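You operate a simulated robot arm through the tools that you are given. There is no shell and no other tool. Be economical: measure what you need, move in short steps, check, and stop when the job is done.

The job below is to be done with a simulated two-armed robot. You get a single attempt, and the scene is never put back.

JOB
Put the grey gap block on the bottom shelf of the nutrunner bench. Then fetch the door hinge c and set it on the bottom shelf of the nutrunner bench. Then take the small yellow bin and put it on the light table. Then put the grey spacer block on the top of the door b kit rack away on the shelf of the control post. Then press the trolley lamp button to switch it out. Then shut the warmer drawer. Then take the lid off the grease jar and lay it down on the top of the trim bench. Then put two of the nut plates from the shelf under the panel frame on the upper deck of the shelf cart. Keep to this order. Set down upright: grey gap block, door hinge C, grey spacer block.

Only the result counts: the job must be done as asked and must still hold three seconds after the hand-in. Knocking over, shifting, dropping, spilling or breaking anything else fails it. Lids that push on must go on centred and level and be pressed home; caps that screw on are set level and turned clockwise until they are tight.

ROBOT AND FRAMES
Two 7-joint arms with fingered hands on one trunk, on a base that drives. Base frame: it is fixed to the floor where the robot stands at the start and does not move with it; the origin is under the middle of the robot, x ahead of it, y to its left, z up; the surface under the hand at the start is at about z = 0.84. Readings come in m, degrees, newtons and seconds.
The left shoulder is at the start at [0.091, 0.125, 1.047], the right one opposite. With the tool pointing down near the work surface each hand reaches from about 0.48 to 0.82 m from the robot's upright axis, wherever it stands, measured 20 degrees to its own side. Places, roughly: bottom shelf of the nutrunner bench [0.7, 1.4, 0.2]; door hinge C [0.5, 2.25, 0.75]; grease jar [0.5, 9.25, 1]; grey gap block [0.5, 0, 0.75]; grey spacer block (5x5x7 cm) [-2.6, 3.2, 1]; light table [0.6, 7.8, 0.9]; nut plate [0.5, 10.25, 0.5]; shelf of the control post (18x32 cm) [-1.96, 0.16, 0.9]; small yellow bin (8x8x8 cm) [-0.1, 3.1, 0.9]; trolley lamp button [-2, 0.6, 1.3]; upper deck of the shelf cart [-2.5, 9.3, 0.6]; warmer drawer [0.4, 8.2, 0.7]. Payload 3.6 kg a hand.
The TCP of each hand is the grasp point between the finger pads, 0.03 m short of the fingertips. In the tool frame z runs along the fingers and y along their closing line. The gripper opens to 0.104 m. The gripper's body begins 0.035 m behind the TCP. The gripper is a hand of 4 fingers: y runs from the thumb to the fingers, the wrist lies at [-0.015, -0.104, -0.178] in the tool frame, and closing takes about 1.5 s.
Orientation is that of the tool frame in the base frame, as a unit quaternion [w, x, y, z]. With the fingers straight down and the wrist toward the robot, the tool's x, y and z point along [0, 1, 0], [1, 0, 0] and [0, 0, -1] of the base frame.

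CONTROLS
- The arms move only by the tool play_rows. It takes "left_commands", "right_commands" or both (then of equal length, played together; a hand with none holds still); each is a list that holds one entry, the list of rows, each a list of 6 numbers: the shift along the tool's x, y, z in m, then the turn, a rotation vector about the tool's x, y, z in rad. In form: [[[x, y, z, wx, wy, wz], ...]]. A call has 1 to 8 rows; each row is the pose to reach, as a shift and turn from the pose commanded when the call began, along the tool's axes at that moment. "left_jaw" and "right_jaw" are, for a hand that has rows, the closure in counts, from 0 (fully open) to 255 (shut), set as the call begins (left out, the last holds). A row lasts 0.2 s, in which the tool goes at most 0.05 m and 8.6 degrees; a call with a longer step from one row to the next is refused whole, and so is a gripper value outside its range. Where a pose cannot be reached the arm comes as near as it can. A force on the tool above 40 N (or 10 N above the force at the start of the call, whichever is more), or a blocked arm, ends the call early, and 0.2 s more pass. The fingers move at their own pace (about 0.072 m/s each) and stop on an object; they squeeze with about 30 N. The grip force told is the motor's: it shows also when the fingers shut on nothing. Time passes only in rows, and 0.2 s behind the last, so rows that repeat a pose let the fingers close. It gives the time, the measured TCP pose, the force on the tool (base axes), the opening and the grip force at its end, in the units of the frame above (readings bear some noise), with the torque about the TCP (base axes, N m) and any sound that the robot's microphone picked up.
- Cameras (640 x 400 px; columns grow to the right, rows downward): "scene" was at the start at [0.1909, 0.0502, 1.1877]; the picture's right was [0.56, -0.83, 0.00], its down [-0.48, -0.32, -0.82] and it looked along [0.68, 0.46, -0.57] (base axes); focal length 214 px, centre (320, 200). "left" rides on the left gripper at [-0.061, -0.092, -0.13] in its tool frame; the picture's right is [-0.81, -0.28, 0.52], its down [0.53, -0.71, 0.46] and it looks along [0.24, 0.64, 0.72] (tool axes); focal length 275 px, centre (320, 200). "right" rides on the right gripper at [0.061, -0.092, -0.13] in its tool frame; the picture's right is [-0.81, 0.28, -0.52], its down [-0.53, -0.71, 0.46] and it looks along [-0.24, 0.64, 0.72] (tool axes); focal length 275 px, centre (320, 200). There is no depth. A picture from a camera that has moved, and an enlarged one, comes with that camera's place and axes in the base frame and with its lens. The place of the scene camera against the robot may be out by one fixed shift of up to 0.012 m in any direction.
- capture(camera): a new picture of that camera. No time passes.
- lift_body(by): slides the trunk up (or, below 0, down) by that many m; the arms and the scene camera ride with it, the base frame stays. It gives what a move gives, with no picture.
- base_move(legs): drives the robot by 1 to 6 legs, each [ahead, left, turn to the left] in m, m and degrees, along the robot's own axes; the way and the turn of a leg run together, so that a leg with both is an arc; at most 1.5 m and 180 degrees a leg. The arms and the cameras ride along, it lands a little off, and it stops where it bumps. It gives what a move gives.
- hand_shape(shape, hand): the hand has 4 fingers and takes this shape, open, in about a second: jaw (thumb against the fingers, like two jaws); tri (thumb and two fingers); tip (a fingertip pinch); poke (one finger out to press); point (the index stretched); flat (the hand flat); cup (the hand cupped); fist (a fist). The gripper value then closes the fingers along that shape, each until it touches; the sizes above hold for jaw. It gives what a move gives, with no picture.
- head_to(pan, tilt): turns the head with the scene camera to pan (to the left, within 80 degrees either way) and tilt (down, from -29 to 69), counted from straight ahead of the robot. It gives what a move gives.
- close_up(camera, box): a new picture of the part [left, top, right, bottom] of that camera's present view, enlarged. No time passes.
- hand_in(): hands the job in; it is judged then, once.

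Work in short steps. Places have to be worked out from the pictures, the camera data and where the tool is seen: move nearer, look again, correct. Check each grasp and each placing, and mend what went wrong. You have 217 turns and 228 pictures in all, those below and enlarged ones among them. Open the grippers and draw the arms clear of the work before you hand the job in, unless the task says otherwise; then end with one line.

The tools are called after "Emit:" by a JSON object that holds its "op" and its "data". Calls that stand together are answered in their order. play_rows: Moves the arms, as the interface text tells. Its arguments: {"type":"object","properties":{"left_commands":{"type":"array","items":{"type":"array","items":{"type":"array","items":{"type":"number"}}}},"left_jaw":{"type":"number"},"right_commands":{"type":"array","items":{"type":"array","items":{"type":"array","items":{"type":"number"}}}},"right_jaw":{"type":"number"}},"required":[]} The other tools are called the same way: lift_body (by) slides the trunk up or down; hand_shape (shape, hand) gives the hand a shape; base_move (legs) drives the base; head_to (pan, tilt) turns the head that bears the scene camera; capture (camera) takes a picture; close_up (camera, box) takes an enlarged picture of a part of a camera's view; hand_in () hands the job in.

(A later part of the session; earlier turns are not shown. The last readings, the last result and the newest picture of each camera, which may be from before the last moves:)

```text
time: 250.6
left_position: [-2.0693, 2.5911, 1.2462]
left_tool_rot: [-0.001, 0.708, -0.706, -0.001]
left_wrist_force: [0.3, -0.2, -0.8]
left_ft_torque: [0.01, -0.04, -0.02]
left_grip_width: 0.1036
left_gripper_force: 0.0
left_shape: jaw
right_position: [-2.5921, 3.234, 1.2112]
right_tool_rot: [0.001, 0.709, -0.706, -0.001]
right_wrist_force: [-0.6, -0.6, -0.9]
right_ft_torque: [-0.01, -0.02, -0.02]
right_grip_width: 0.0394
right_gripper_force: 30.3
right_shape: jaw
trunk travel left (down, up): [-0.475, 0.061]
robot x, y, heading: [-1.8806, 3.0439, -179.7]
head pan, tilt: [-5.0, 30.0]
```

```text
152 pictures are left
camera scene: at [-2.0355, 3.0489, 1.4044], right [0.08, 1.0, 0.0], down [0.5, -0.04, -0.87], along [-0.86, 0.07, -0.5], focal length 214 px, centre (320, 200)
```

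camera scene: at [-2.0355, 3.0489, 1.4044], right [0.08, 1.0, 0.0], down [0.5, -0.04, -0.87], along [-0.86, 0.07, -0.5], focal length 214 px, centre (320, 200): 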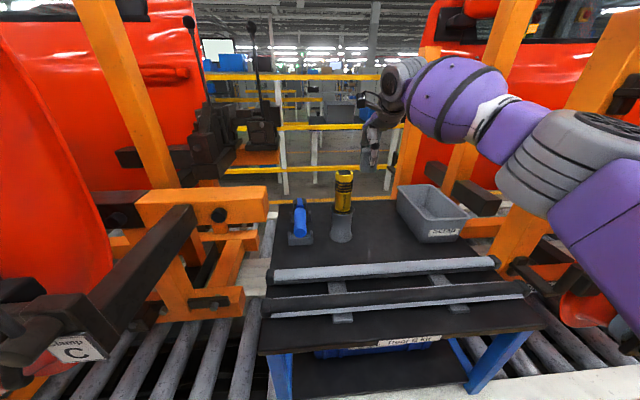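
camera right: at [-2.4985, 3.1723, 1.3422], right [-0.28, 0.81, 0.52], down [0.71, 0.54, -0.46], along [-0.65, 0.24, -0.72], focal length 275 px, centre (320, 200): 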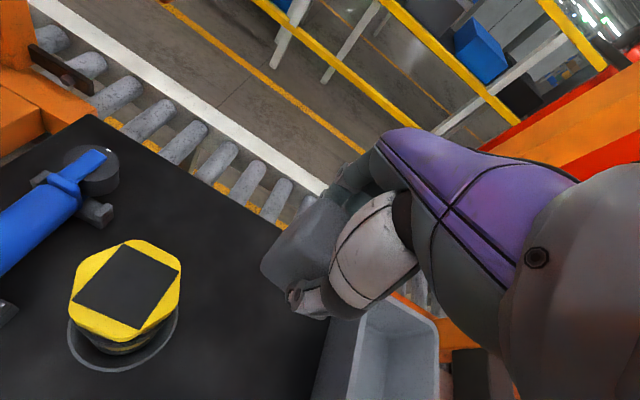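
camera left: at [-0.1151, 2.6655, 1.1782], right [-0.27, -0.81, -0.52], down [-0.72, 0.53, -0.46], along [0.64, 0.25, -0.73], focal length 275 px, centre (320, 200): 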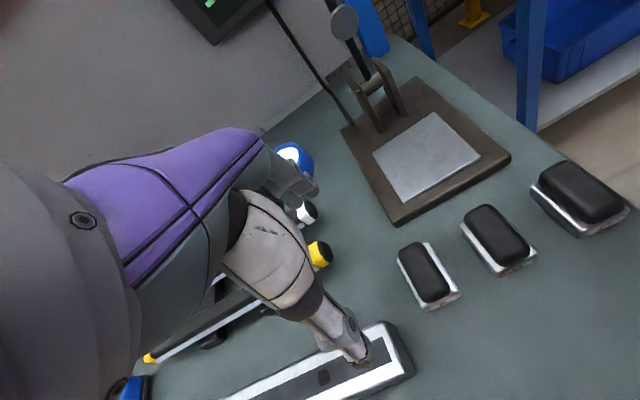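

Held. I back straight out, then drive toward the control post.

Emit:
{"op": "base_move", "data": {"legs": [[-0.8, 0, 0]]}}

Emit:
{"op": "play_rows", "data": {"right_commands": [[[0, -0.04, 0, 0, 0, 0], [0, -0.08, 0, 0, 0, 0], [0, -0.12, 0, 0, 0, 0], [0, -0.16, 0, 0, 0, 0]]]}}

Emit:
{"op": "base_move", "data": {"legs": [[-0.1, 1.3, -0.5]]}}

Emit:
{"op": "head_to", "data": {"pan": 35, "tilt": 20}}

Emit:
{"op": "capture", "data": {"camera": "scene"}}

```text
time: 254.8
left_position: [-1.2756, 2.5947, 1.2464]
left_tool_rot: [0.0, 0.71, -0.705, -0.001]
left_wrist_force: [-0.1, 0.3, 0.3]
left_ft_torque: [0.0, 0.02, 0.01]
left_grip_width: 0.1036
left_gripper_force: 0.0
left_shape: jaw
right_position: [-1.8013, 3.2347, 1.2118]
right_tool_rot: [0.001, 0.71, -0.704, 0.0]
right_wrist_force: [-0.2, 0.1, -1.3]
right_ft_torque: [0.01, 0.01, -0.01]
right_grip_width: 0.0396
right_gripper_force: 30.5
right_shape: jaw
trunk travel left (down, up): [-0.475, 0.061]
robot x, y, heading: [-1.0856, 3.0438, -179.4]
head pan, tilt: [-5.0, 30.0]
```

```text
time: 255.8
left_position: [-1.275, 2.5949, 1.2461]
left_tool_rot: [0.0, 0.71, -0.704, 0.0]
left_wrist_force: [0.5, 0.0, 0.1]
left_ft_torque: [0.01, 0.01, -0.03]
left_grip_width: 0.1037
left_gripper_force: 0.0
left_shape: jaw
right_position: [-1.6386, 3.2344, 1.211]
right_tool_rot: [0.002, 0.71, -0.704, -0.001]
right_wrist_force: [0.2, 0.5, -0.7]
right_ft_torque: [-0.03, -0.03, -0.02]
right_grip_width: 0.0394
right_gripper_force: 30.3
right_shape: jaw
trunk travel left (down, up): [-0.475, 0.061]
robot x, y, heading: [-1.0851, 3.0428, -179.5]
head pan, tilt: [-5.0, 30.0]
```

```text
time: 267.2
left_position: [-1.147, 1.3156, 1.2464]
left_tool_rot: [-0.001, 0.716, -0.698, 0.0]
left_wrist_force: [-1.1, -0.4, 0.4]
left_ft_torque: [-0.04, 0.01, -0.01]
left_grip_width: 0.1038
left_gripper_force: 0.0
left_shape: jaw
right_position: [-1.5234, 1.9491, 1.2094]
right_tool_rot: [0.0, 0.717, -0.697, -0.001]
right_wrist_force: [-0.3, -0.3, -1.1]
right_ft_torque: [0.01, 0.0, 0.02]
right_grip_width: 0.0395
right_gripper_force: 30.3
right_shape: jaw
trunk travel left (down, up): [-0.475, 0.061]
robot x, y, heading: [-0.9641, 1.7656, -178.6]
head pan, tilt: [-5.0, 30.0]
```

```text
time: 268.3
left_position: [-1.147, 1.3147, 1.2465]
left_tool_rot: [0.0, 0.716, -0.698, 0.0]
left_wrist_force: [0.9, -0.9, -0.8]
left_ft_torque: [-0.04, 0.01, 0.06]
left_grip_width: 0.104
left_gripper_force: 0.0
left_shape: jaw
right_position: [-1.5237, 1.9488, 1.2098]
right_tool_rot: [0.001, 0.717, -0.697, -0.001]
right_wrist_force: [0.4, 0.1, -1.2]
right_ft_torque: [-0.02, -0.02, -0.02]
right_grip_width: 0.0395
right_gripper_force: 29.8
right_shape: jaw
trunk travel left (down, up): [-0.475, 0.061]
robot x, y, heading: [-0.968, 1.77, -178.9]
head pan, tilt: [35.0, 20.0]
```

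```text
151 pictures are left
camera scene: at [-1.1081, 1.7126, 1.4204], right [-0.59, 0.8, 0.0], down [0.28, 0.2, -0.94], along [-0.76, -0.56, -0.34], focal length 214 px, centre (320, 200)
```

scene: 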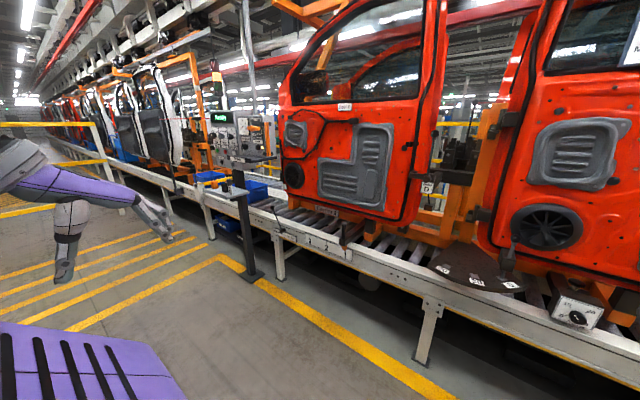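

The control post is in view ahead-left. I drive another 1.3 m and look.

Emit:
{"op": "base_move", "data": {"legs": [[0, 1.35, -1.2]]}}

Emit:
{"op": "head_to", "data": {"pan": 10, "tilt": 20}}

Emit:
{"op": "capture", "data": {"camera": "scene"}}

```text
time: 280.3
left_position: [-1.1266, -0.027, 1.245]
left_tool_rot: [-0.001, 0.713, -0.702, -0.001]
left_wrist_force: [-0.3, 0.0, 0.6]
left_ft_torque: [-0.01, 0.01, 0.01]
left_grip_width: 0.1039
left_gripper_force: 0.0
left_shape: jaw
right_position: [-1.4949, 0.6095, 1.2105]
right_tool_rot: [0.001, 0.713, -0.701, -0.001]
right_wrist_force: [0.0, 0.3, -1.3]
right_ft_torque: [0.01, -0.02, 0.0]
right_grip_width: 0.0395
right_gripper_force: 30.7
right_shape: jaw
trunk travel left (down, up): [-0.475, 0.061]
robot x, y, heading: [-0.9393, 0.4229, -179.1]
head pan, tilt: [35.0, 20.0]
```

```text
time: 281.2
left_position: [-1.1254, -0.0288, 1.2472]
left_tool_rot: [-0.001, 0.712, -0.702, -0.001]
left_wrist_force: [0.6, -0.2, 0.2]
left_ft_torque: [-0.01, 0.02, -0.02]
left_grip_width: 0.1037
left_gripper_force: 0.0
left_shape: jaw
right_position: [-1.4949, 0.6093, 1.2118]
right_tool_rot: [0.001, 0.713, -0.701, 0.0]
right_wrist_force: [0.1, 0.0, -1.6]
right_ft_torque: [-0.04, -0.01, -0.03]
right_grip_width: 0.0395
right_gripper_force: 30.2
right_shape: jaw
trunk travel left (down, up): [-0.475, 0.061]
robot x, y, heading: [-0.9388, 0.4209, -179.3]
head pan, tilt: [10.0, 20.0]
```

```text
150 pictures are left
camera scene: at [-1.0988, 0.4053, 1.4205], right [-0.19, 0.98, 0.0], down [0.34, 0.06, -0.94], along [-0.92, -0.18, -0.34], focal length 214 px, centre (320, 200)
```

scene: 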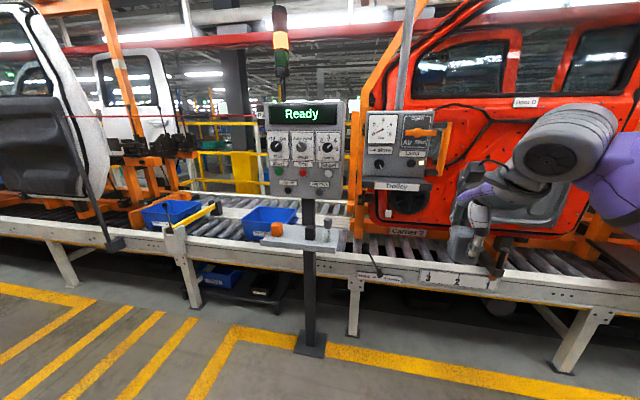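

Emit:
{"op": "close_up", "data": {"camera": "scene", "box": [250, 90, 450, 260]}}

Emit:
{"op": "close_up", "data": {"camera": "scene", "box": [250, 200, 370, 270]}}

```text
2.35 times, centred on (350, 175) of scene
camera zoom: at [-1.0988, 0.4053, 1.4205], right [-0.19, 0.98, 0.0], down [0.34, 0.06, -0.94], along [-0.92, -0.18, -0.34], focal length 505 px, centre (249, 259)
```

zoom: 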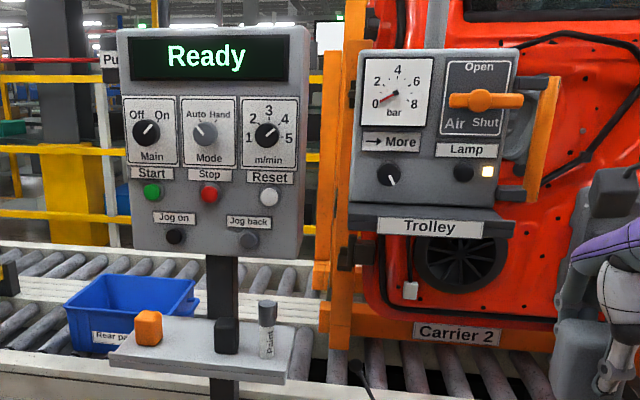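

```text
5.33 times, centred on (310, 235) of scene
camera zoom: at [-1.0988, 0.4053, 1.4205], right [-0.19, 0.98, 0.0], down [0.34, 0.06, -0.94], along [-0.92, -0.18, -0.34], focal length 1144 px, centre (373, 13)
```

zoom: 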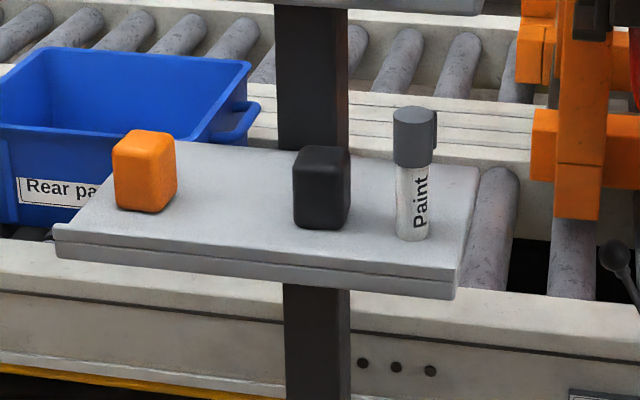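

The control-post shelf (front edge x ≈ -1.87, z ≈ 0.92) has a free gap between the orange and black blocks at y ≈ 0.126. I line up with it and approach part of the way.

Emit:
{"op": "base_move", "data": {"legs": [[0, 0.485, -0.7], [0.2, 0, 0]]}}

Emit:
{"op": "lift_body", "data": {"by": -0.1}}

Emit:
{"op": "head_to", "data": {"pan": -15, "tilt": 30}}

Emit:
{"op": "capture", "data": {"camera": "scene"}}

Emit:
{"op": "capture", "data": {"camera": "right"}}

```text
time: 287.2
left_position: [-1.3233, -0.519, 1.2462]
left_tool_rot: [0.0, 0.708, -0.706, -0.001]
left_wrist_force: [-0.2, 0.3, -0.3]
left_ft_torque: [-0.04, 0.02, -0.04]
left_grip_width: 0.1039
left_gripper_force: 0.0
left_shape: jaw
right_position: [-1.6871, 0.1229, 1.2103]
right_tool_rot: [0.001, 0.708, -0.706, 0.0]
right_wrist_force: [-0.4, 0.1, -1.5]
right_ft_torque: [0.02, -0.01, -0.01]
right_grip_width: 0.0395
right_gripper_force: 30.0
right_shape: jaw
trunk travel left (down, up): [-0.475, 0.061]
robot x, y, heading: [-1.1309, -0.0711, -179.9]
head pan, tilt: [10.0, 20.0]
```

```text
time: 288.6
left_position: [-1.3227, -0.5193, 1.1461]
left_tool_rot: [0.0, 0.708, -0.706, -0.001]
left_wrist_force: [0.7, -0.4, 0.2]
left_ft_torque: [0.02, -0.05, 0.02]
left_grip_width: 0.1041
left_gripper_force: 0.0
left_shape: jaw
right_position: [-1.6865, 0.124, 1.1092]
right_tool_rot: [0.001, 0.708, -0.706, -0.001]
right_wrist_force: [-0.8, -0.6, -0.6]
right_ft_torque: [-0.03, 0.03, -0.02]
right_grip_width: 0.0391
right_gripper_force: 30.0
right_shape: jaw
trunk travel left (down, up): [-0.375, 0.161]
robot x, y, heading: [-1.1302, -0.0713, -180.1]
head pan, tilt: [10.0, 20.0]
```

```text
time: 289.4
left_position: [-1.3244, -0.5186, 1.1472]
left_tool_rot: [-0.001, 0.708, -0.706, 0.0]
left_wrist_force: [-0.5, -0.2, -0.3]
left_ft_torque: [0.06, -0.03, -0.02]
left_grip_width: 0.1038
left_gripper_force: 0.0
left_shape: jaw
right_position: [-1.6851, 0.1221, 1.1092]
right_tool_rot: [0.001, 0.709, -0.705, -0.001]
right_wrist_force: [0.0, -0.6, -0.4]
right_ft_torque: [-0.01, 0.0, 0.03]
right_grip_width: 0.0395
right_gripper_force: 30.5
right_shape: jaw
trunk travel left (down, up): [-0.375, 0.161]
robot x, y, heading: [-1.1303, -0.0687, -180.0]
head pan, tilt: [-15.0, 30.0]
```

```text
147 pictures are left
camera scene: at [-1.3277, -0.0462, 1.2931], right [0.26, 0.97, 0.0], down [0.48, -0.13, -0.87], along [-0.84, 0.22, -0.5], focal length 214 px, centre (320, 200)
```

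scene: 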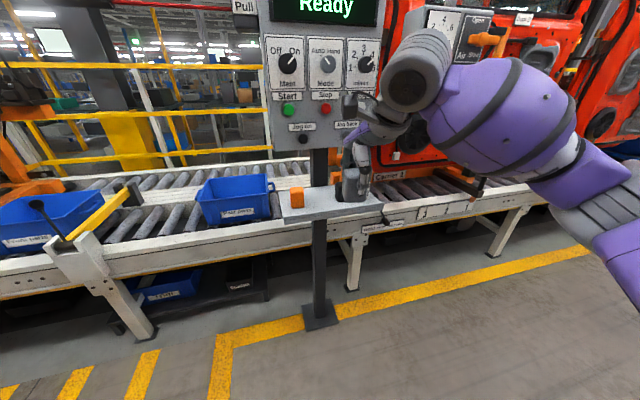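

```text
146 pictures are left
camera right: at [-1.5923, 0.0624, 1.2406], right [-0.28, 0.81, 0.52], down [0.71, 0.54, -0.46], along [-0.65, 0.24, -0.72], focal length 275 px, centre (320, 200)
```

right: 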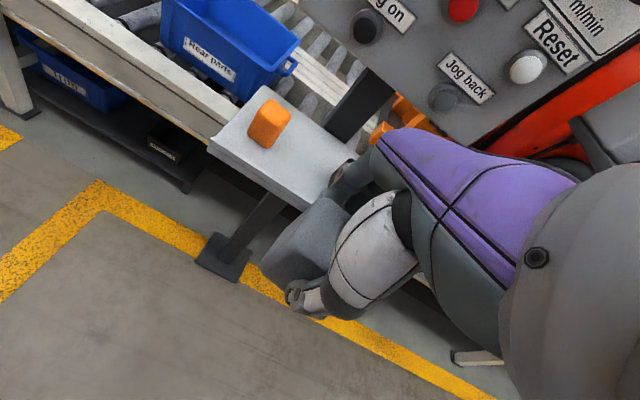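

Shelf: front edge x ≈ -1.865, z ≈ 0.925; the panel front is farther back at x ≈ -2.05. I drive forward so the block hangs above the gap and look again.

Emit:
{"op": "base_move", "data": {"legs": [[0.225, 0, 0]]}}

Emit:
{"op": "capture", "data": {"camera": "right"}}

Emit:
{"op": "close_up", "data": {"camera": "scene", "box": [260, 150, 460, 290]}}

```text
time: 291.2
left_position: [-1.5487, -0.5196, 1.1458]
left_tool_rot: [0.0, 0.708, -0.706, 0.0]
left_wrist_force: [-0.5, -0.1, -0.7]
left_ft_torque: [0.01, -0.01, -0.01]
left_grip_width: 0.1038
left_gripper_force: 0.2
left_shape: jaw
right_position: [-1.9104, 0.1218, 1.1092]
right_tool_rot: [0.0, 0.708, -0.706, 0.0]
right_wrist_force: [0.6, -0.3, -1.0]
right_ft_torque: [-0.01, -0.01, 0.02]
right_grip_width: 0.0393
right_gripper_force: 30.7
right_shape: jaw
trunk travel left (down, up): [-0.375, 0.161]
robot x, y, heading: [-1.3583, -0.0702, -179.9]
head pan, tilt: [-15.0, 30.0]
```

```text
145 pictures are left
camera right: at [-1.817, 0.062, 1.2404], right [-0.28, 0.81, 0.52], down [0.71, 0.54, -0.46], along [-0.65, 0.24, -0.72], focal length 275 px, centre (320, 200)
```

right: 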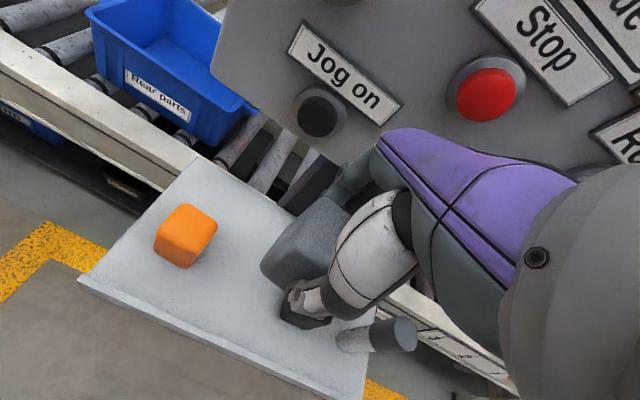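

```text
2.86 times, centred on (360, 220) of scene
camera zoom: at [-1.5524, -0.0466, 1.293], right [0.26, 0.97, 0.0], down [0.48, -0.13, -0.87], along [-0.84, 0.22, -0.5], focal length 613 px, centre (206, 143)
```

zoom: 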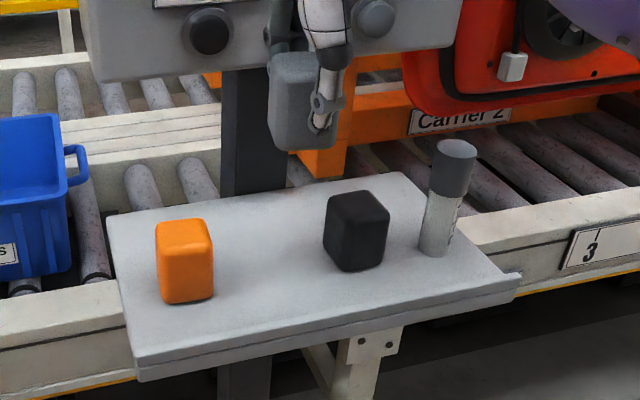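

Shelf z ≈ 0.905, front at x ≈ -1.868; the gap is centred at y ≈ 0.126. I lower the block toward the shelf.

Emit:
{"op": "play_rows", "data": {"right_commands": [[[-0.004, 0, 0.04, 0, 0, 0], [-0.004, 0, 0.08, 0, 0, 0], [-0.004, 0, 0.12, 0, 0, 0], [-0.004, 0, 0.138, 0, 0, 0], [-0.004, 0, 0.138, 0, 0, 0]]]}}

Emit:
{"op": "capture", "data": {"camera": "right"}}

Emit:
{"op": "close_up", "data": {"camera": "scene", "box": [260, 150, 460, 290]}}

```text
time: 292.4
left_position: [-1.5484, -0.5193, 1.1458]
left_tool_rot: [-0.002, 0.709, -0.705, -0.001]
left_wrist_force: [0.6, -0.5, 0.1]
left_ft_torque: [-0.01, -0.01, 0.01]
left_grip_width: 0.1039
left_gripper_force: 0.2
left_shape: jaw
right_position: [-1.9091, 0.1266, 0.9709]
right_tool_rot: [0.0, 0.708, -0.706, -0.001]
right_wrist_force: [-0.1, -0.8, -0.7]
right_ft_torque: [0.01, 0.03, -0.01]
right_grip_width: 0.0396
right_gripper_force: 29.8
right_shape: jaw
trunk travel left (down, up): [-0.375, 0.161]
robot x, y, heading: [-1.3558, -0.0745, -179.8]
head pan, tilt: [-15.0, 30.0]
```

```text
143 pictures are left
camera right: at [-1.8161, 0.066, 1.101], right [-0.28, 0.81, 0.52], down [0.71, 0.54, -0.46], along [-0.65, 0.24, -0.72], focal length 275 px, centre (320, 200)
```

right: 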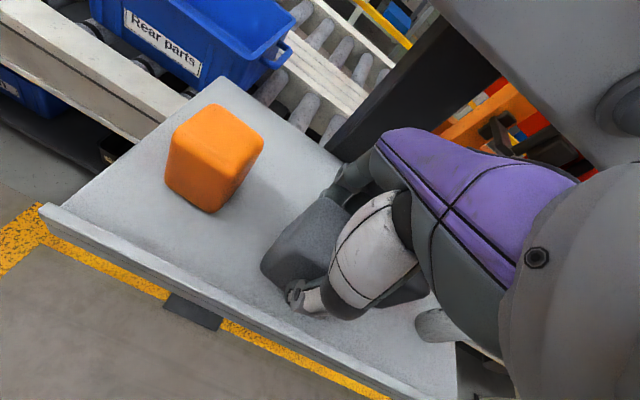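

```text
2.86 times, centred on (360, 220) of scene
camera zoom: at [-1.5517, -0.0466, 1.2931], right [0.26, 0.97, 0.0], down [0.48, -0.13, -0.87], along [-0.84, 0.22, -0.5], focal length 613 px, centre (206, 143)
```

zoom: 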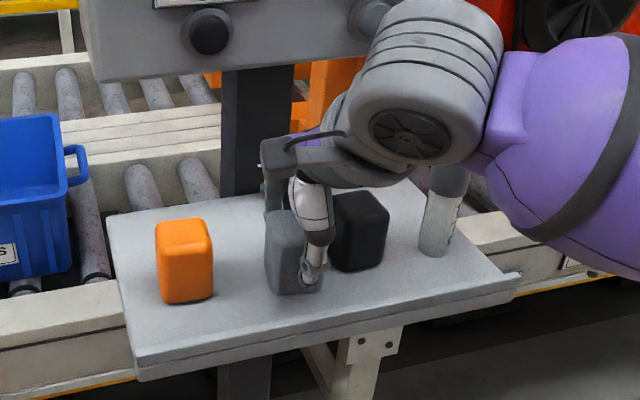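

The block is slightly nearer the black one; I shift 1.2 cm toward the orange and lower slowly.

Emit:
{"op": "play_rows", "data": {"right_commands": [[[0.012, 0, 0.0, 0, 0, 0], [0.012, 0, 0.008, 0, 0, 0], [0.012, 0, 0.014, 0, 0, 0], [0.012, 0, 0.017, 0, 0, 0], [0.012, 0, 0.02, 0, 0, 0]]]}}

Emit:
{"op": "play_rows", "data": {"right_commands": [[[0, 0, 0.002, 0, 0, 0], [0, 0, 0.004, 0, 0, 0], [0, 0, 0.006, 0, 0, 0]]]}}

```text
time: 293.6
left_position: [-1.5465, -0.5199, 1.1461]
left_tool_rot: [0.0, 0.708, -0.706, -0.001]
left_wrist_force: [-0.1, -1.0, 0.0]
left_ft_torque: [0.02, -0.04, 0.01]
left_grip_width: 0.1039
left_gripper_force: 0.0
left_shape: jaw
right_position: [-1.9101, 0.1157, 0.9559]
right_tool_rot: [0.004, 0.708, -0.706, -0.003]
right_wrist_force: [2.2, 1.2, 12.6]
right_ft_torque: [0.05, -0.13, 0.01]
right_grip_width: 0.0397
right_gripper_force: 29.9
right_shape: jaw
trunk travel left (down, up): [-0.375, 0.161]
robot x, y, heading: [-1.3578, -0.0686, -180.0]
head pan, tilt: [-15.0, 30.0]
```

```text
time: 294.4
left_position: [-1.5467, -0.5197, 1.1478]
left_tool_rot: [-0.001, 0.708, -0.707, 0.0]
left_wrist_force: [-0.7, -0.1, -0.3]
left_ft_torque: [0.01, 0.0, 0.01]
left_grip_width: 0.1038
left_gripper_force: 0.0
left_shape: jaw
right_position: [-1.9124, 0.115, 0.953]
right_tool_rot: [0.009, 0.707, -0.707, -0.007]
right_wrist_force: [3.9, 0.2, 17.0]
right_ft_torque: [-0.03, -0.34, 0.0]
right_grip_width: 0.0413
right_gripper_force: 29.7
right_shape: jaw
trunk travel left (down, up): [-0.375, 0.161]
robot x, y, heading: [-1.3537, -0.0701, -180.2]
head pan, tilt: [-15.0, 30.0]
stopped in row 3 (right hand): the force on the tool passed its limit at 40 N (the readings are from after the stop); the commanded pose is now the measured one
```

Seated on the shelf. I ease up 2 mm, release, and check.

Emit:
{"op": "play_rows", "data": {"right_commands": [[[0, 0, -0.002, 0, 0, 0], [0, 0, -0.002, 0, 0, 0]]]}}

Emit:
{"op": "play_rows", "data": {"right_commands": [[[0, 0, 0, 0, 0, 0], [0, 0, 0, 0, 0, 0], [0, 0, 0, 0, 0, 0], [0, 0, 0, 0, 0, 0]]], "right_jaw": 60}}

Emit:
{"op": "close_up", "data": {"camera": "scene", "box": [260, 150, 460, 290]}}

```text
time: 295.0
left_position: [-1.5464, -0.5203, 1.146]
left_tool_rot: [-0.001, 0.708, -0.706, 0.0]
left_wrist_force: [-0.1, -0.4, -0.6]
left_ft_torque: [0.01, 0.01, -0.03]
left_grip_width: 0.1037
left_gripper_force: 0.0
left_shape: jaw
right_position: [-1.9116, 0.1139, 0.9539]
right_tool_rot: [0.006, 0.707, -0.707, -0.005]
right_wrist_force: [-0.3, 0.1, 13.4]
right_ft_torque: [0.01, -0.1, 0.02]
right_grip_width: 0.0413
right_gripper_force: 30.1
right_shape: jaw
trunk travel left (down, up): [-0.375, 0.161]
robot x, y, heading: [-1.3539, -0.0681, -179.9]
head pan, tilt: [-15.0, 30.0]
```

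```text
time: 296.0
left_position: [-1.5481, -0.5186, 1.1458]
left_tool_rot: [0.0, 0.708, -0.706, -0.001]
left_wrist_force: [0.4, 1.0, -0.4]
left_ft_torque: [0.03, -0.03, -0.01]
left_grip_width: 0.1037
left_gripper_force: 0.1
left_shape: jaw
right_position: [-1.9126, 0.1149, 0.953]
right_tool_rot: [0.005, 0.708, -0.706, -0.004]
right_wrist_force: [0.0, -0.5, -0.3]
right_ft_torque: [0.02, 0.01, 0.02]
right_grip_width: 0.0792
right_gripper_force: 0.0
right_shape: jaw
trunk travel left (down, up): [-0.375, 0.161]
robot x, y, heading: [-1.354, -0.0676, -179.8]
head pan, tilt: [-15.0, 30.0]
```

```text
2.86 times, centred on (360, 220) of scene
camera zoom: at [-1.5518, -0.0465, 1.2931], right [0.26, 0.97, 0.0], down [0.48, -0.13, -0.87], along [-0.84, 0.22, -0.5], focal length 613 px, centre (206, 143)
```

zoom: 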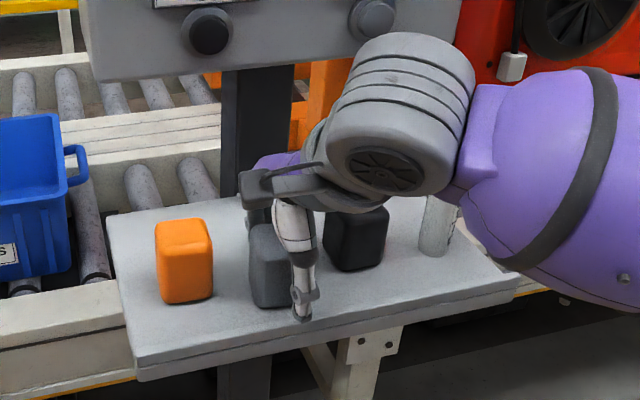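

The block stands upright. I rise straight up and back off.

Emit:
{"op": "play_rows", "data": {"right_commands": [[[0, 0, -0.03, 0, 0, 0], [0, 0, -0.07, 0, 0, 0], [0, 0, -0.11, 0, 0, 0], [0, 0, -0.14, 0, 0, 0]]]}}

Emit:
{"op": "base_move", "data": {"legs": [[-0.3, 0, 0]]}}

Emit:
{"op": "capture", "data": {"camera": "scene"}}

```text
time: 297.0
left_position: [-1.5468, -0.5199, 1.1463]
left_tool_rot: [0.0, 0.708, -0.706, -0.001]
left_wrist_force: [-0.1, 0.3, -0.3]
left_ft_torque: [0.01, -0.02, 0.01]
left_grip_width: 0.1036
left_gripper_force: 0.0
left_shape: jaw
right_position: [-1.9101, 0.1159, 1.094]
right_tool_rot: [-0.005, -0.707, 0.707, 0.004]
right_wrist_force: [0.4, -0.6, -0.4]
right_ft_torque: [0.05, 0.01, 0.02]
right_grip_width: 0.0793
right_gripper_force: 0.0
right_shape: jaw
trunk travel left (down, up): [-0.375, 0.161]
robot x, y, heading: [-1.3539, -0.0702, -179.9]
head pan, tilt: [-15.0, 30.0]
```

```text
time: 299.1
left_position: [-1.2494, -0.5188, 1.1466]
left_tool_rot: [0.001, -0.707, 0.708, -0.001]
left_wrist_force: [-0.1, -0.7, 0.2]
left_ft_torque: [-0.05, 0.01, 0.01]
left_grip_width: 0.104
left_gripper_force: 0.0
left_shape: jaw
right_position: [-1.6101, 0.1178, 1.0926]
right_tool_rot: [0.005, 0.707, -0.707, -0.004]
right_wrist_force: [-0.3, -0.2, -0.7]
right_ft_torque: [0.0, 0.0, 0.0]
right_grip_width: 0.0792
right_gripper_force: 0.1
right_shape: jaw
trunk travel left (down, up): [-0.375, 0.161]
robot x, y, heading: [-1.0585, -0.0729, 179.9]
head pan, tilt: [-15.0, 30.0]
```

```text
140 pictures are left
camera scene: at [-1.2516, -0.0458, 1.2932], right [0.26, 0.97, 0.0], down [0.48, -0.13, -0.87], along [-0.84, 0.22, -0.5], focal length 214 px, centre (320, 200)
```

scene: 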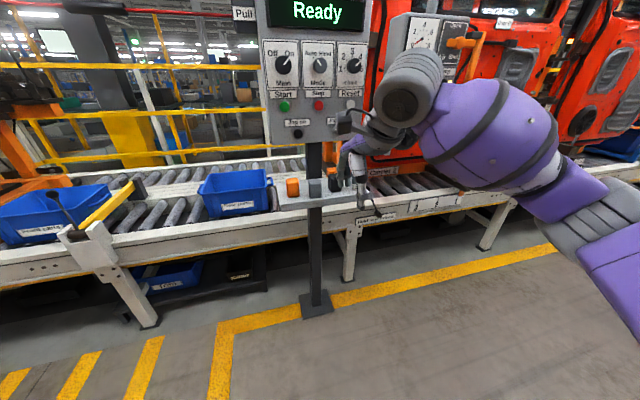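

The grey spacer stands upright on the shelf. Next is the lamp button on the trolley: I slide to its line, raise the trunk, and take the poke shape.

Emit:
{"op": "base_move", "data": {"legs": [[0, -0.49, 0]]}}

Emit:
{"op": "lift_body", "data": {"by": 0.1}}

Emit:
{"op": "hand_shape", "data": {"shape": "poke", "hand": "right"}}

Emit:
{"op": "play_rows", "data": {"right_commands": [[[0, 0, 0, -0.14, 0, 0], [0, 0, 0, -0.28, 0, 0], [0, 0, 0, -0.42, 0, 0], [0, 0, 0, -0.56, 0, 0], [0, 0, 0, -0.7, 0, 0], [0, 0, 0, -0.84, 0, 0], [0, 0, 0, -0.98, 0, 0], [0, 0, 0, -1.12, 0, 0]]]}}

Emit:
{"op": "head_to", "data": {"pan": -5, "tilt": 15}}

Emit:
{"op": "capture", "data": {"camera": "scene"}}

Emit:
{"op": "capture", "data": {"camera": "right"}}

```text
time: 304.0
left_position: [-1.2495, -0.0189, 1.1451]
left_tool_rot: [0.001, -0.706, 0.708, 0.0]
left_wrist_force: [1.0, -0.6, 0.2]
left_ft_torque: [-0.01, 0.04, 0.01]
left_grip_width: 0.1037
left_gripper_force: 0.1
left_shape: jaw
right_position: [-1.6114, 0.6164, 1.0936]
right_tool_rot: [0.006, 0.707, -0.707, -0.004]
right_wrist_force: [-0.3, 0.2, 0.1]
right_ft_torque: [-0.02, 0.01, 0.01]
right_grip_width: 0.0795
right_gripper_force: 0.1
right_shape: jaw
trunk travel left (down, up): [-0.375, 0.161]
robot x, y, heading: [-1.0588, 0.4274, -179.8]
head pan, tilt: [-15.0, 30.0]
```

```text
time: 305.3
left_position: [-1.2503, -0.0183, 1.2468]
left_tool_rot: [-0.001, 0.708, -0.706, 0.0]
left_wrist_force: [-0.4, 0.5, 0.4]
left_ft_torque: [-0.04, 0.01, 0.01]
left_grip_width: 0.1038
left_gripper_force: 0.0
left_shape: jaw
right_position: [-1.6111, 0.6165, 1.1928]
right_tool_rot: [0.005, 0.708, -0.706, -0.003]
right_wrist_force: [-0.4, -0.4, 0.3]
right_ft_torque: [0.01, -0.01, -0.02]
right_grip_width: 0.0794
right_gripper_force: 0.0
right_shape: jaw
trunk travel left (down, up): [-0.475, 0.061]
robot x, y, heading: [-1.0583, 0.4312, -179.9]
head pan, tilt: [-15.0, 30.0]
```

```text
time: 306.2
left_position: [-1.2492, -0.0206, 1.2455]
left_tool_rot: [0.001, -0.707, 0.707, 0.0]
left_wrist_force: [0.1, -0.2, 0.3]
left_ft_torque: [0.01, 0.0, -0.02]
left_grip_width: 0.1037
left_gripper_force: 0.0
left_shape: jaw
right_position: [-1.6108, 0.6163, 1.1943]
right_tool_rot: [-0.005, -0.707, 0.707, 0.004]
right_wrist_force: [-0.2, -0.1, 0.7]
right_ft_torque: [0.02, 0.01, 0.0]
right_grip_width: 0.0
right_gripper_force: 0.2
right_shape: poke
trunk travel left (down, up): [-0.475, 0.061]
robot x, y, heading: [-1.0568, 0.4305, -179.7]
head pan, tilt: [-15.0, 30.0]
```

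```text
time: 308.0
left_position: [-1.249, -0.0211, 1.2467]
left_tool_rot: [0.001, -0.707, 0.707, 0.001]
left_wrist_force: [0.8, 0.4, 0.4]
left_ft_torque: [0.03, 0.0, 0.01]
left_grip_width: 0.1042
left_gripper_force: 0.1
left_shape: jaw
right_position: [-1.6104, 0.6138, 1.1962]
right_tool_rot: [0.238, 0.668, -0.664, -0.238]
right_wrist_force: [0.2, -0.4, 0.0]
right_ft_torque: [0.0, -0.01, 0.02]
right_grip_width: 0.0001
right_gripper_force: 0.1
right_shape: poke
right hand out of reach, approached as far as the arm can: row 5, 6, 7, 8
trunk travel left (down, up): [-0.475, 0.061]
robot x, y, heading: [-1.057, 0.425, -180.2]
head pan, tilt: [-15.0, 30.0]
```

```text
time: 308.8
left_position: [-1.2487, -0.0206, 1.2459]
left_tool_rot: [0.001, -0.707, 0.707, 0.0]
left_wrist_force: [0.4, -0.3, -0.3]
left_ft_torque: [0.02, 0.0, 0.02]
left_grip_width: 0.104
left_gripper_force: 0.0
left_shape: jaw
right_position: [-1.6114, 0.613, 1.1946]
right_tool_rot: [0.237, 0.668, -0.664, -0.238]
right_wrist_force: [0.7, -0.3, -0.3]
right_ft_torque: [0.01, -0.02, 0.01]
right_grip_width: 0.0001
right_gripper_force: 0.1
right_shape: poke
trunk travel left (down, up): [-0.475, 0.061]
robot x, y, heading: [-1.0549, 0.4292, -180.3]
head pan, tilt: [-5.0, 15.0]
```

```text
139 pictures are left
camera scene: at [-1.2172, 0.438, 1.4286], right [0.09, 1.0, 0.0], down [0.26, -0.02, -0.97], along [-0.96, 0.08, -0.26], focal length 214 px, centre (320, 200)
```

scene: 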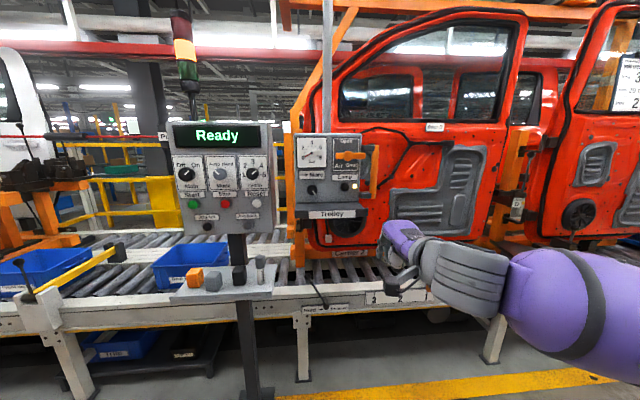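

```text
138 pictures are left
camera right: at [-1.4558, 0.5534, 1.2382], right [0.11, 0.81, 0.58], down [0.26, 0.54, -0.8], along [-0.96, 0.24, -0.15], focal length 275 px, centre (320, 200)
```

right: 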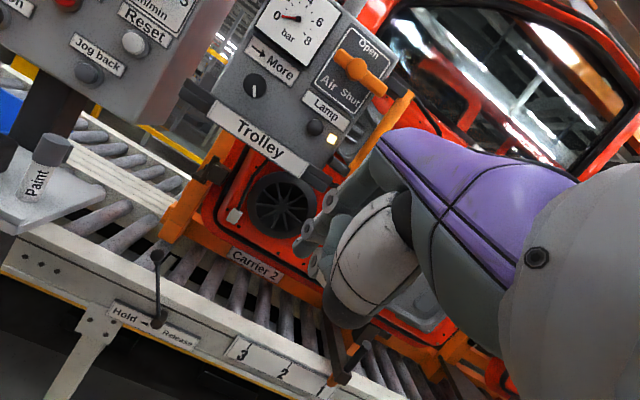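

The wrist can't pitch beyond ~40° this close in. I back the base 0.2 m and stretch the arm forward and up, then try pitching further.

Emit:
{"op": "base_move", "data": {"legs": [[-0.2, 0, 0]]}}

Emit:
{"op": "play_rows", "data": {"right_commands": [[[0, 0.031, 0.025, 0, 0, 0], [0, 0.062, 0.05, 0, 0, 0], [0, 0.093, 0.075, 0, 0, 0], [0, 0.124, 0.1, 0, 0, 0], [0, 0.15, 0.085, -0.1, 0, 0], [0, 0.175, 0.07, -0.24, 0, 0], [0, 0.2, 0.055, -0.38, 0, 0], [0, 0.21, 0.05, -0.52, 0, 0]]]}}

Emit:
{"op": "capture", "data": {"camera": "scene"}}

```text
time: 310.4
left_position: [-1.054, -0.0192, 1.2457]
left_tool_rot: [0.001, -0.706, 0.709, 0.001]
left_wrist_force: [-0.2, -0.2, 0.6]
left_ft_torque: [-0.02, -0.01, -0.01]
left_grip_width: 0.1037
left_gripper_force: 0.1
left_shape: jaw
right_position: [-1.4109, 0.6161, 1.1953]
right_tool_rot: [0.237, 0.666, -0.665, -0.238]
right_wrist_force: [-0.3, 0.0, 0.1]
right_ft_torque: [0.02, -0.02, 0.01]
right_grip_width: 0.0002
right_gripper_force: 0.1
right_shape: poke
trunk travel left (down, up): [-0.475, 0.061]
robot x, y, heading: [-0.8588, 0.4266, 179.8]
head pan, tilt: [-5.0, 15.0]
```

```text
time: 312.2
left_position: [-1.0543, -0.0223, 1.2455]
left_tool_rot: [0.003, -0.705, 0.709, 0.0]
left_wrist_force: [-0.3, -0.9, 0.0]
left_ft_torque: [0.02, -0.03, -0.01]
left_grip_width: 0.1041
left_gripper_force: 0.0
left_shape: jaw
right_position: [-1.5948, 0.5691, 1.2733]
right_tool_rot: [0.366, 0.691, -0.542, -0.309]
right_wrist_force: [-0.1, 2.4, 4.8]
right_ft_torque: [0.03, -0.28, 0.12]
right_grip_width: 0.0
right_gripper_force: 0.0
right_shape: poke
right hand out of reach, approached as far as the arm can: row 6, 7, 8
trunk travel left (down, up): [-0.475, 0.061]
robot x, y, heading: [-0.8605, 0.4255, 179.7]
head pan, tilt: [-5.0, 15.0]
```

```text
137 pictures are left
camera scene: at [-1.0212, 0.4348, 1.4282], right [0.09, 1.0, 0.0], down [0.26, -0.02, -0.97], along [-0.96, 0.09, -0.26], focal length 214 px, centre (320, 200)
```

scene: 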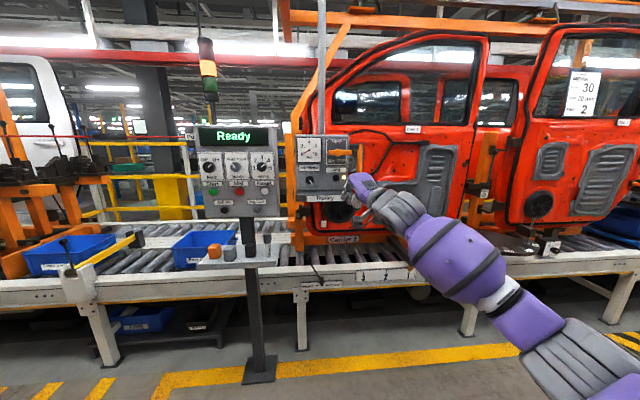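

Now the fingers point only ~33° below horizontal. I look at the hand's poke finger from both cameras.

Emit:
{"op": "capture", "data": {"camera": "right"}}

Emit:
{"op": "close_up", "data": {"camera": "scene", "box": [280, 130, 440, 260]}}

```text
136 pictures are left
camera right: at [-1.4254, 0.5451, 1.266], right [0.1, 0.84, 0.54], down [-0.12, 0.55, -0.83], along [-0.99, 0.02, 0.16], focal length 275 px, centre (320, 200)
```

right: 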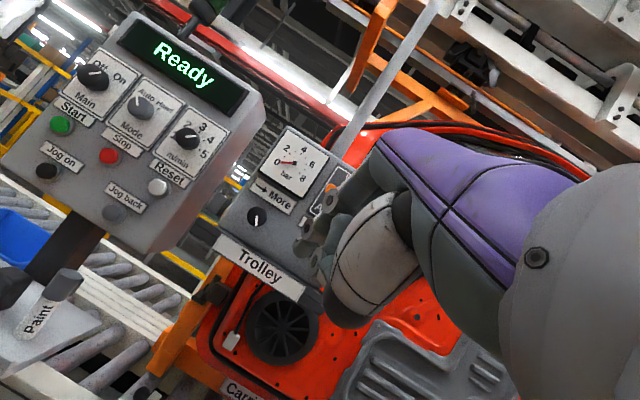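

```text
3.08 times, centred on (360, 195) of scene
camera zoom: at [-1.0212, 0.4348, 1.4282], right [0.09, 1.0, 0.0], down [0.26, -0.02, -0.97], along [-0.96, 0.09, -0.26], focal length 660 px, centre (197, 215)
```

zoom: 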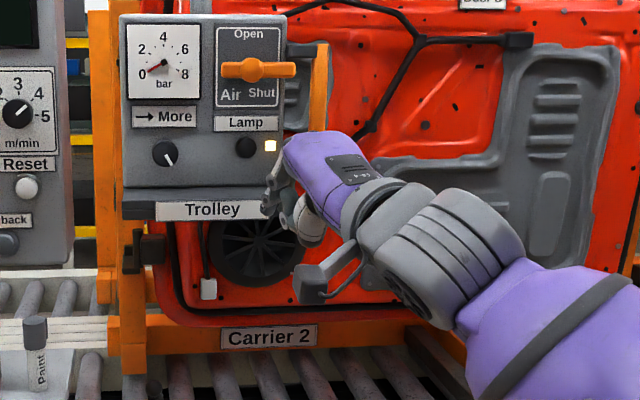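

In the poke shape I cannot make out an extended finger. I try "point" to compare.

Emit:
{"op": "hand_shape", "data": {"shape": "point", "hand": "right"}}

Emit:
{"op": "capture", "data": {"camera": "right"}}

Emit:
{"op": "close_up", "data": {"camera": "scene", "box": [300, 150, 420, 230]}}

```text
time: 313.1
left_position: [-1.0531, -0.0183, 1.2467]
left_tool_rot: [0.0, -0.706, 0.708, 0.001]
left_wrist_force: [0.0, 0.1, 0.2]
left_ft_torque: [0.0, -0.01, 0.03]
left_grip_width: 0.1038
left_gripper_force: 0.1
left_shape: jaw
right_position: [-1.5915, 0.5682, 1.2691]
right_tool_rot: [0.363, 0.694, -0.541, -0.306]
right_wrist_force: [-0.4, 0.2, -0.2]
right_ft_torque: [0.0, -0.03, 0.01]
right_grip_width: 0.0
right_gripper_force: 0.0
right_shape: point
trunk travel left (down, up): [-0.475, 0.061]
robot x, y, heading: [-0.8569, 0.4274, 180.1]
head pan, tilt: [-5.0, 15.0]
```

```text
134 pictures are left
camera right: at [-1.4224, 0.5452, 1.2628], right [0.09, 0.84, 0.54], down [-0.11, 0.55, -0.83], along [-0.99, 0.02, 0.15], focal length 275 px, centre (320, 200)
```

right: 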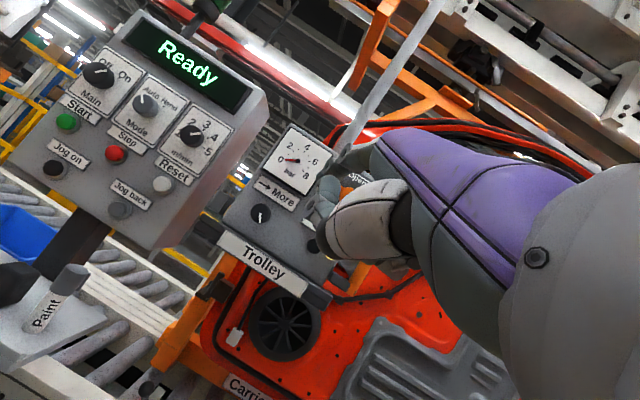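

```text
5.00 times, centred on (360, 190) of scene
camera zoom: at [-1.0184, 0.438, 1.4286], right [0.09, 1.0, 0.0], down [0.26, -0.02, -0.97], along [-0.96, 0.09, -0.26], focal length 1072 px, centre (120, 250)
```

zoom: 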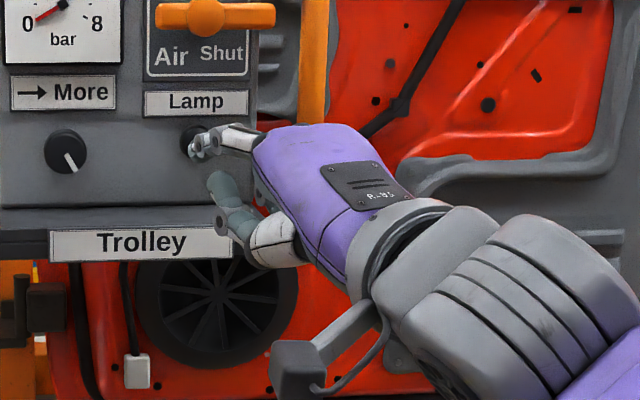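

In "point" the index tip is clearly visible and lies exactly in line with the lamp button, which I triangulate at about (-1.96, 0.594, 1.268). I drive 0.12 m closer and re-check.

Emit:
{"op": "base_move", "data": {"legs": [[0.12, -0.02, 0]]}}

Emit:
{"op": "capture", "data": {"camera": "right"}}

Emit:
{"op": "close_up", "data": {"camera": "scene", "box": [290, 130, 430, 230]}}

```text
time: 314.3
left_position: [-1.1707, 0.002, 1.2459]
left_tool_rot: [0.001, -0.705, 0.709, 0.001]
left_wrist_force: [0.5, 0.2, -0.7]
left_ft_torque: [0.03, -0.01, 0.02]
left_grip_width: 0.1036
left_gripper_force: 0.2
left_shape: jaw
right_position: [-1.7101, 0.5931, 1.2732]
right_tool_rot: [0.367, 0.689, -0.544, -0.308]
right_wrist_force: [0.5, 0.3, -0.3]
right_ft_torque: [-0.01, 0.01, 0.06]
right_grip_width: 0.0
right_gripper_force: 0.0
right_shape: point
trunk travel left (down, up): [-0.475, 0.061]
robot x, y, heading: [-0.9762, 0.4477, 179.6]
head pan, tilt: [-5.0, 15.0]
```

```text
132 pictures are left
camera right: at [-1.5402, 0.5691, 1.2662], right [0.1, 0.84, 0.53], down [-0.12, 0.54, -0.83], along [-0.99, 0.02, 0.16], focal length 275 px, centre (320, 200)
```

right: 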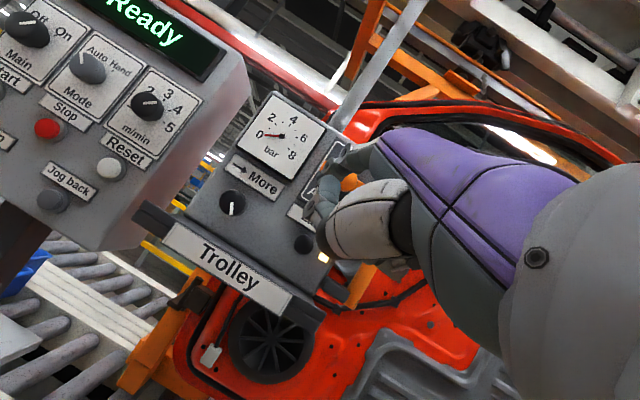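

```text
4.00 times, centred on (360, 180) of scene
camera zoom: at [-1.136, 0.4587, 1.4287], right [0.09, 1.0, 0.0], down [0.26, -0.02, -0.97], along [-0.96, 0.09, -0.26], focal length 858 px, centre (160, 280)
```

zoom: 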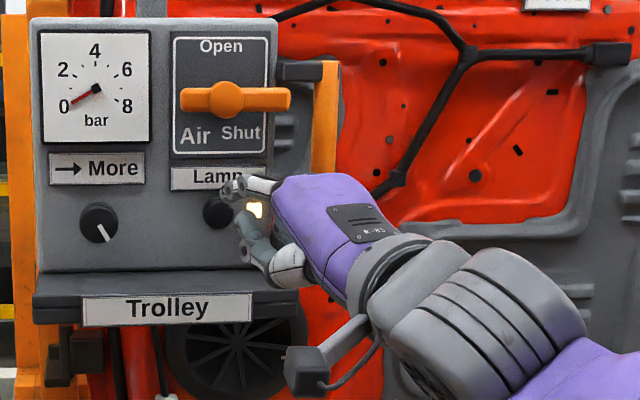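

I zoom the right view to find the index tip there.

Emit:
{"op": "close_up", "data": {"camera": "right", "box": [260, 130, 400, 290]}}

```text
2.50 times, centred on (330, 210) of right
camera zoom: at [-1.5402, 0.5691, 1.2662], right [0.1, 0.84, 0.53], down [-0.12, 0.54, -0.83], along [-0.99, 0.02, 0.16], focal length 688 px, centre (295, 175)
```

zoom: 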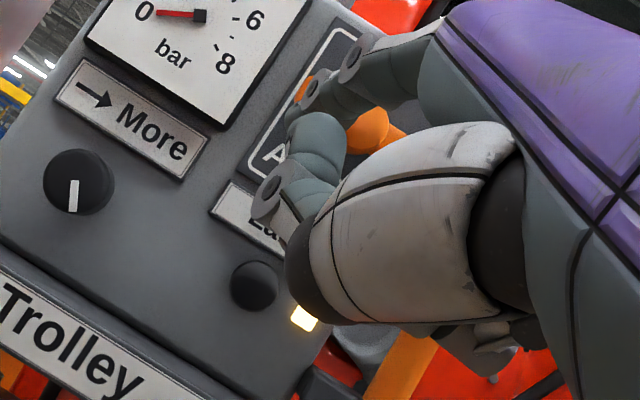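

The index tip is near (-1.78, 0.572, 1.317) versus the button at (-1.951, 0.591, 1.266). I first align in y and z with the arm.

Emit:
{"op": "play_rows", "data": {"right_commands": [[[-0.009, -0.023, 0.012, 0, 0, 0], [-0.0173, -0.0455, 0.0244, 0, 0, 0], [-0.0173, -0.0455, 0.0244, 0, 0, 0]]]}}

Emit:
{"op": "close_up", "data": {"camera": "right", "box": [260, 130, 400, 290]}}

Emit:
{"op": "close_up", "data": {"camera": "scene", "box": [290, 130, 430, 230]}}

```text
time: 315.1
left_position: [-1.172, 0.0017, 1.2467]
left_tool_rot: [0.0, -0.706, 0.709, 0.001]
left_wrist_force: [0.2, 0.0, -0.4]
left_ft_torque: [-0.02, 0.01, -0.01]
left_grip_width: 0.1036
left_gripper_force: 0.1
left_shape: jaw
right_position: [-1.7079, 0.6099, 1.2226]
right_tool_rot: [0.367, 0.689, -0.543, -0.308]
right_wrist_force: [-0.4, 0.7, 0.0]
right_ft_torque: [-0.02, 0.04, 0.02]
right_grip_width: 0.0
right_gripper_force: 0.1
right_shape: point
trunk travel left (down, up): [-0.475, 0.061]
robot x, y, heading: [-0.9758, 0.4475, 179.5]
head pan, tilt: [-5.0, 15.0]
```

```text
2.50 times, centred on (330, 210) of right
camera zoom: at [-1.5382, 0.5868, 1.2147], right [0.1, 0.84, 0.53], down [-0.12, 0.54, -0.83], along [-0.99, 0.02, 0.16], focal length 688 px, centre (295, 175)
```

zoom: 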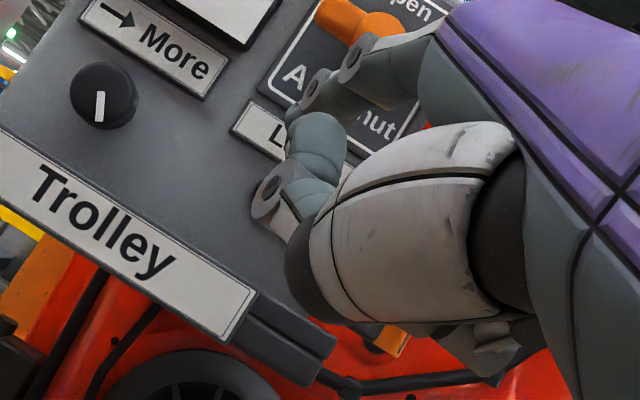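

```text
4.00 times, centred on (360, 180) of scene
camera zoom: at [-1.1355, 0.4585, 1.4287], right [0.09, 1.0, 0.0], down [0.26, -0.02, -0.97], along [-0.96, 0.09, -0.26], focal length 858 px, centre (160, 280)
```

zoom: 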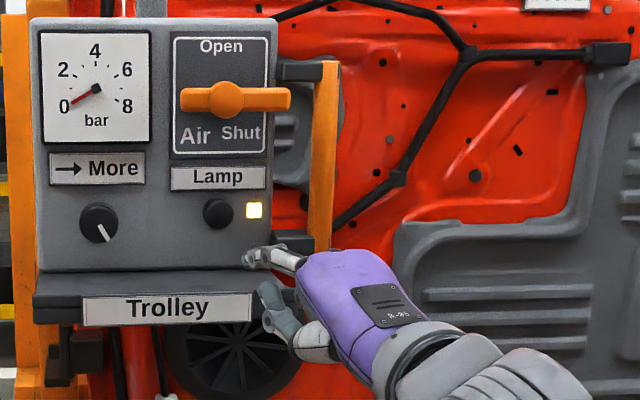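

The ledge below the button protrudes ~7 cm and the folded thumb would foul it. I roll the hand ~60° so the thumb swings to the right rather than below.

Emit:
{"op": "play_rows", "data": {"right_commands": [[[0, 0, 0, 0.0286, -0.0685, -0.1078], [0, 0, 0, 0.0572, -0.137, -0.2155], [0, 0, 0, 0.0858, -0.2055, -0.3233], [0, 0, 0, 0.1145, -0.274, -0.431], [0, 0, 0, 0.143, -0.3425, -0.5388], [0, 0, 0, 0.1717, -0.411, -0.6465], [0, 0, 0, 0.2, -0.4795, -0.7543], [0, 0, 0, 0.229, -0.548, -0.862]]]}}

Emit:
{"op": "capture", "data": {"camera": "right"}}

Emit:
{"op": "close_up", "data": {"camera": "scene", "box": [290, 130, 430, 230]}}

```text
time: 316.9
left_position: [-1.1708, 0.0013, 1.2466]
left_tool_rot: [0.001, -0.706, 0.709, 0.001]
left_wrist_force: [-0.3, -0.1, -0.3]
left_ft_torque: [0.01, -0.01, -0.01]
left_grip_width: 0.1037
left_gripper_force: 0.1
left_shape: jaw
right_position: [-1.709, 0.6117, 1.2228]
right_tool_rot: [-0.028, 0.781, -0.317, -0.538]
right_wrist_force: [-0.3, -0.2, 0.2]
right_ft_torque: [0.04, 0.04, 0.0]
right_grip_width: 0.0001
right_gripper_force: 0.0
right_shape: point
trunk travel left (down, up): [-0.475, 0.061]
robot x, y, heading: [-0.9756, 0.4459, 179.6]
head pan, tilt: [-5.0, 15.0]
```

```text
127 pictures are left
camera right: at [-1.5397, 0.6071, 1.1976], right [0.1, -0.04, 0.99], down [-0.12, 0.99, 0.05], along [-0.99, -0.12, 0.1], focal length 275 px, centre (320, 200)
```

right: 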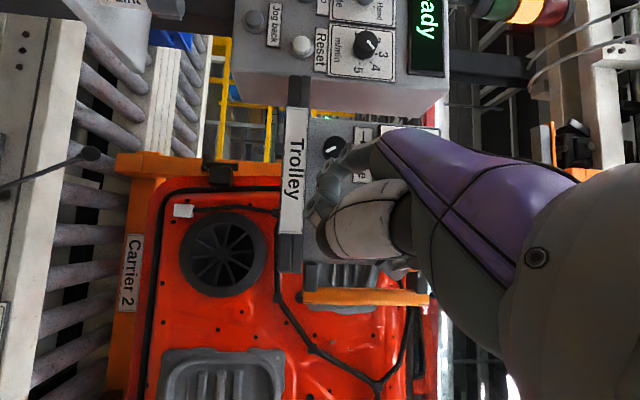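

```text
4.00 times, centred on (360, 180) of scene
camera zoom: at [-1.1357, 0.4585, 1.4286], right [0.09, 1.0, 0.0], down [0.26, -0.02, -0.97], along [-0.96, 0.09, -0.26], focal length 858 px, centre (160, 280)
```

zoom: 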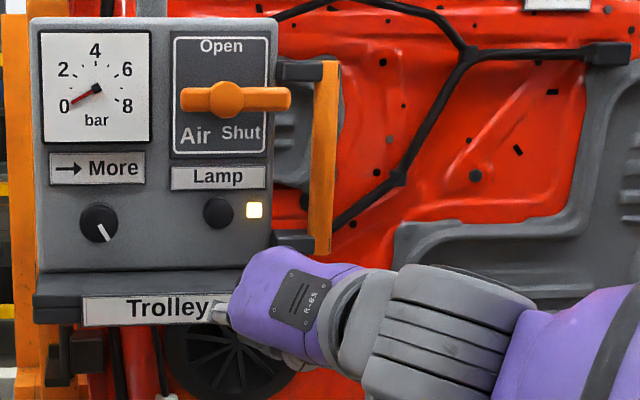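

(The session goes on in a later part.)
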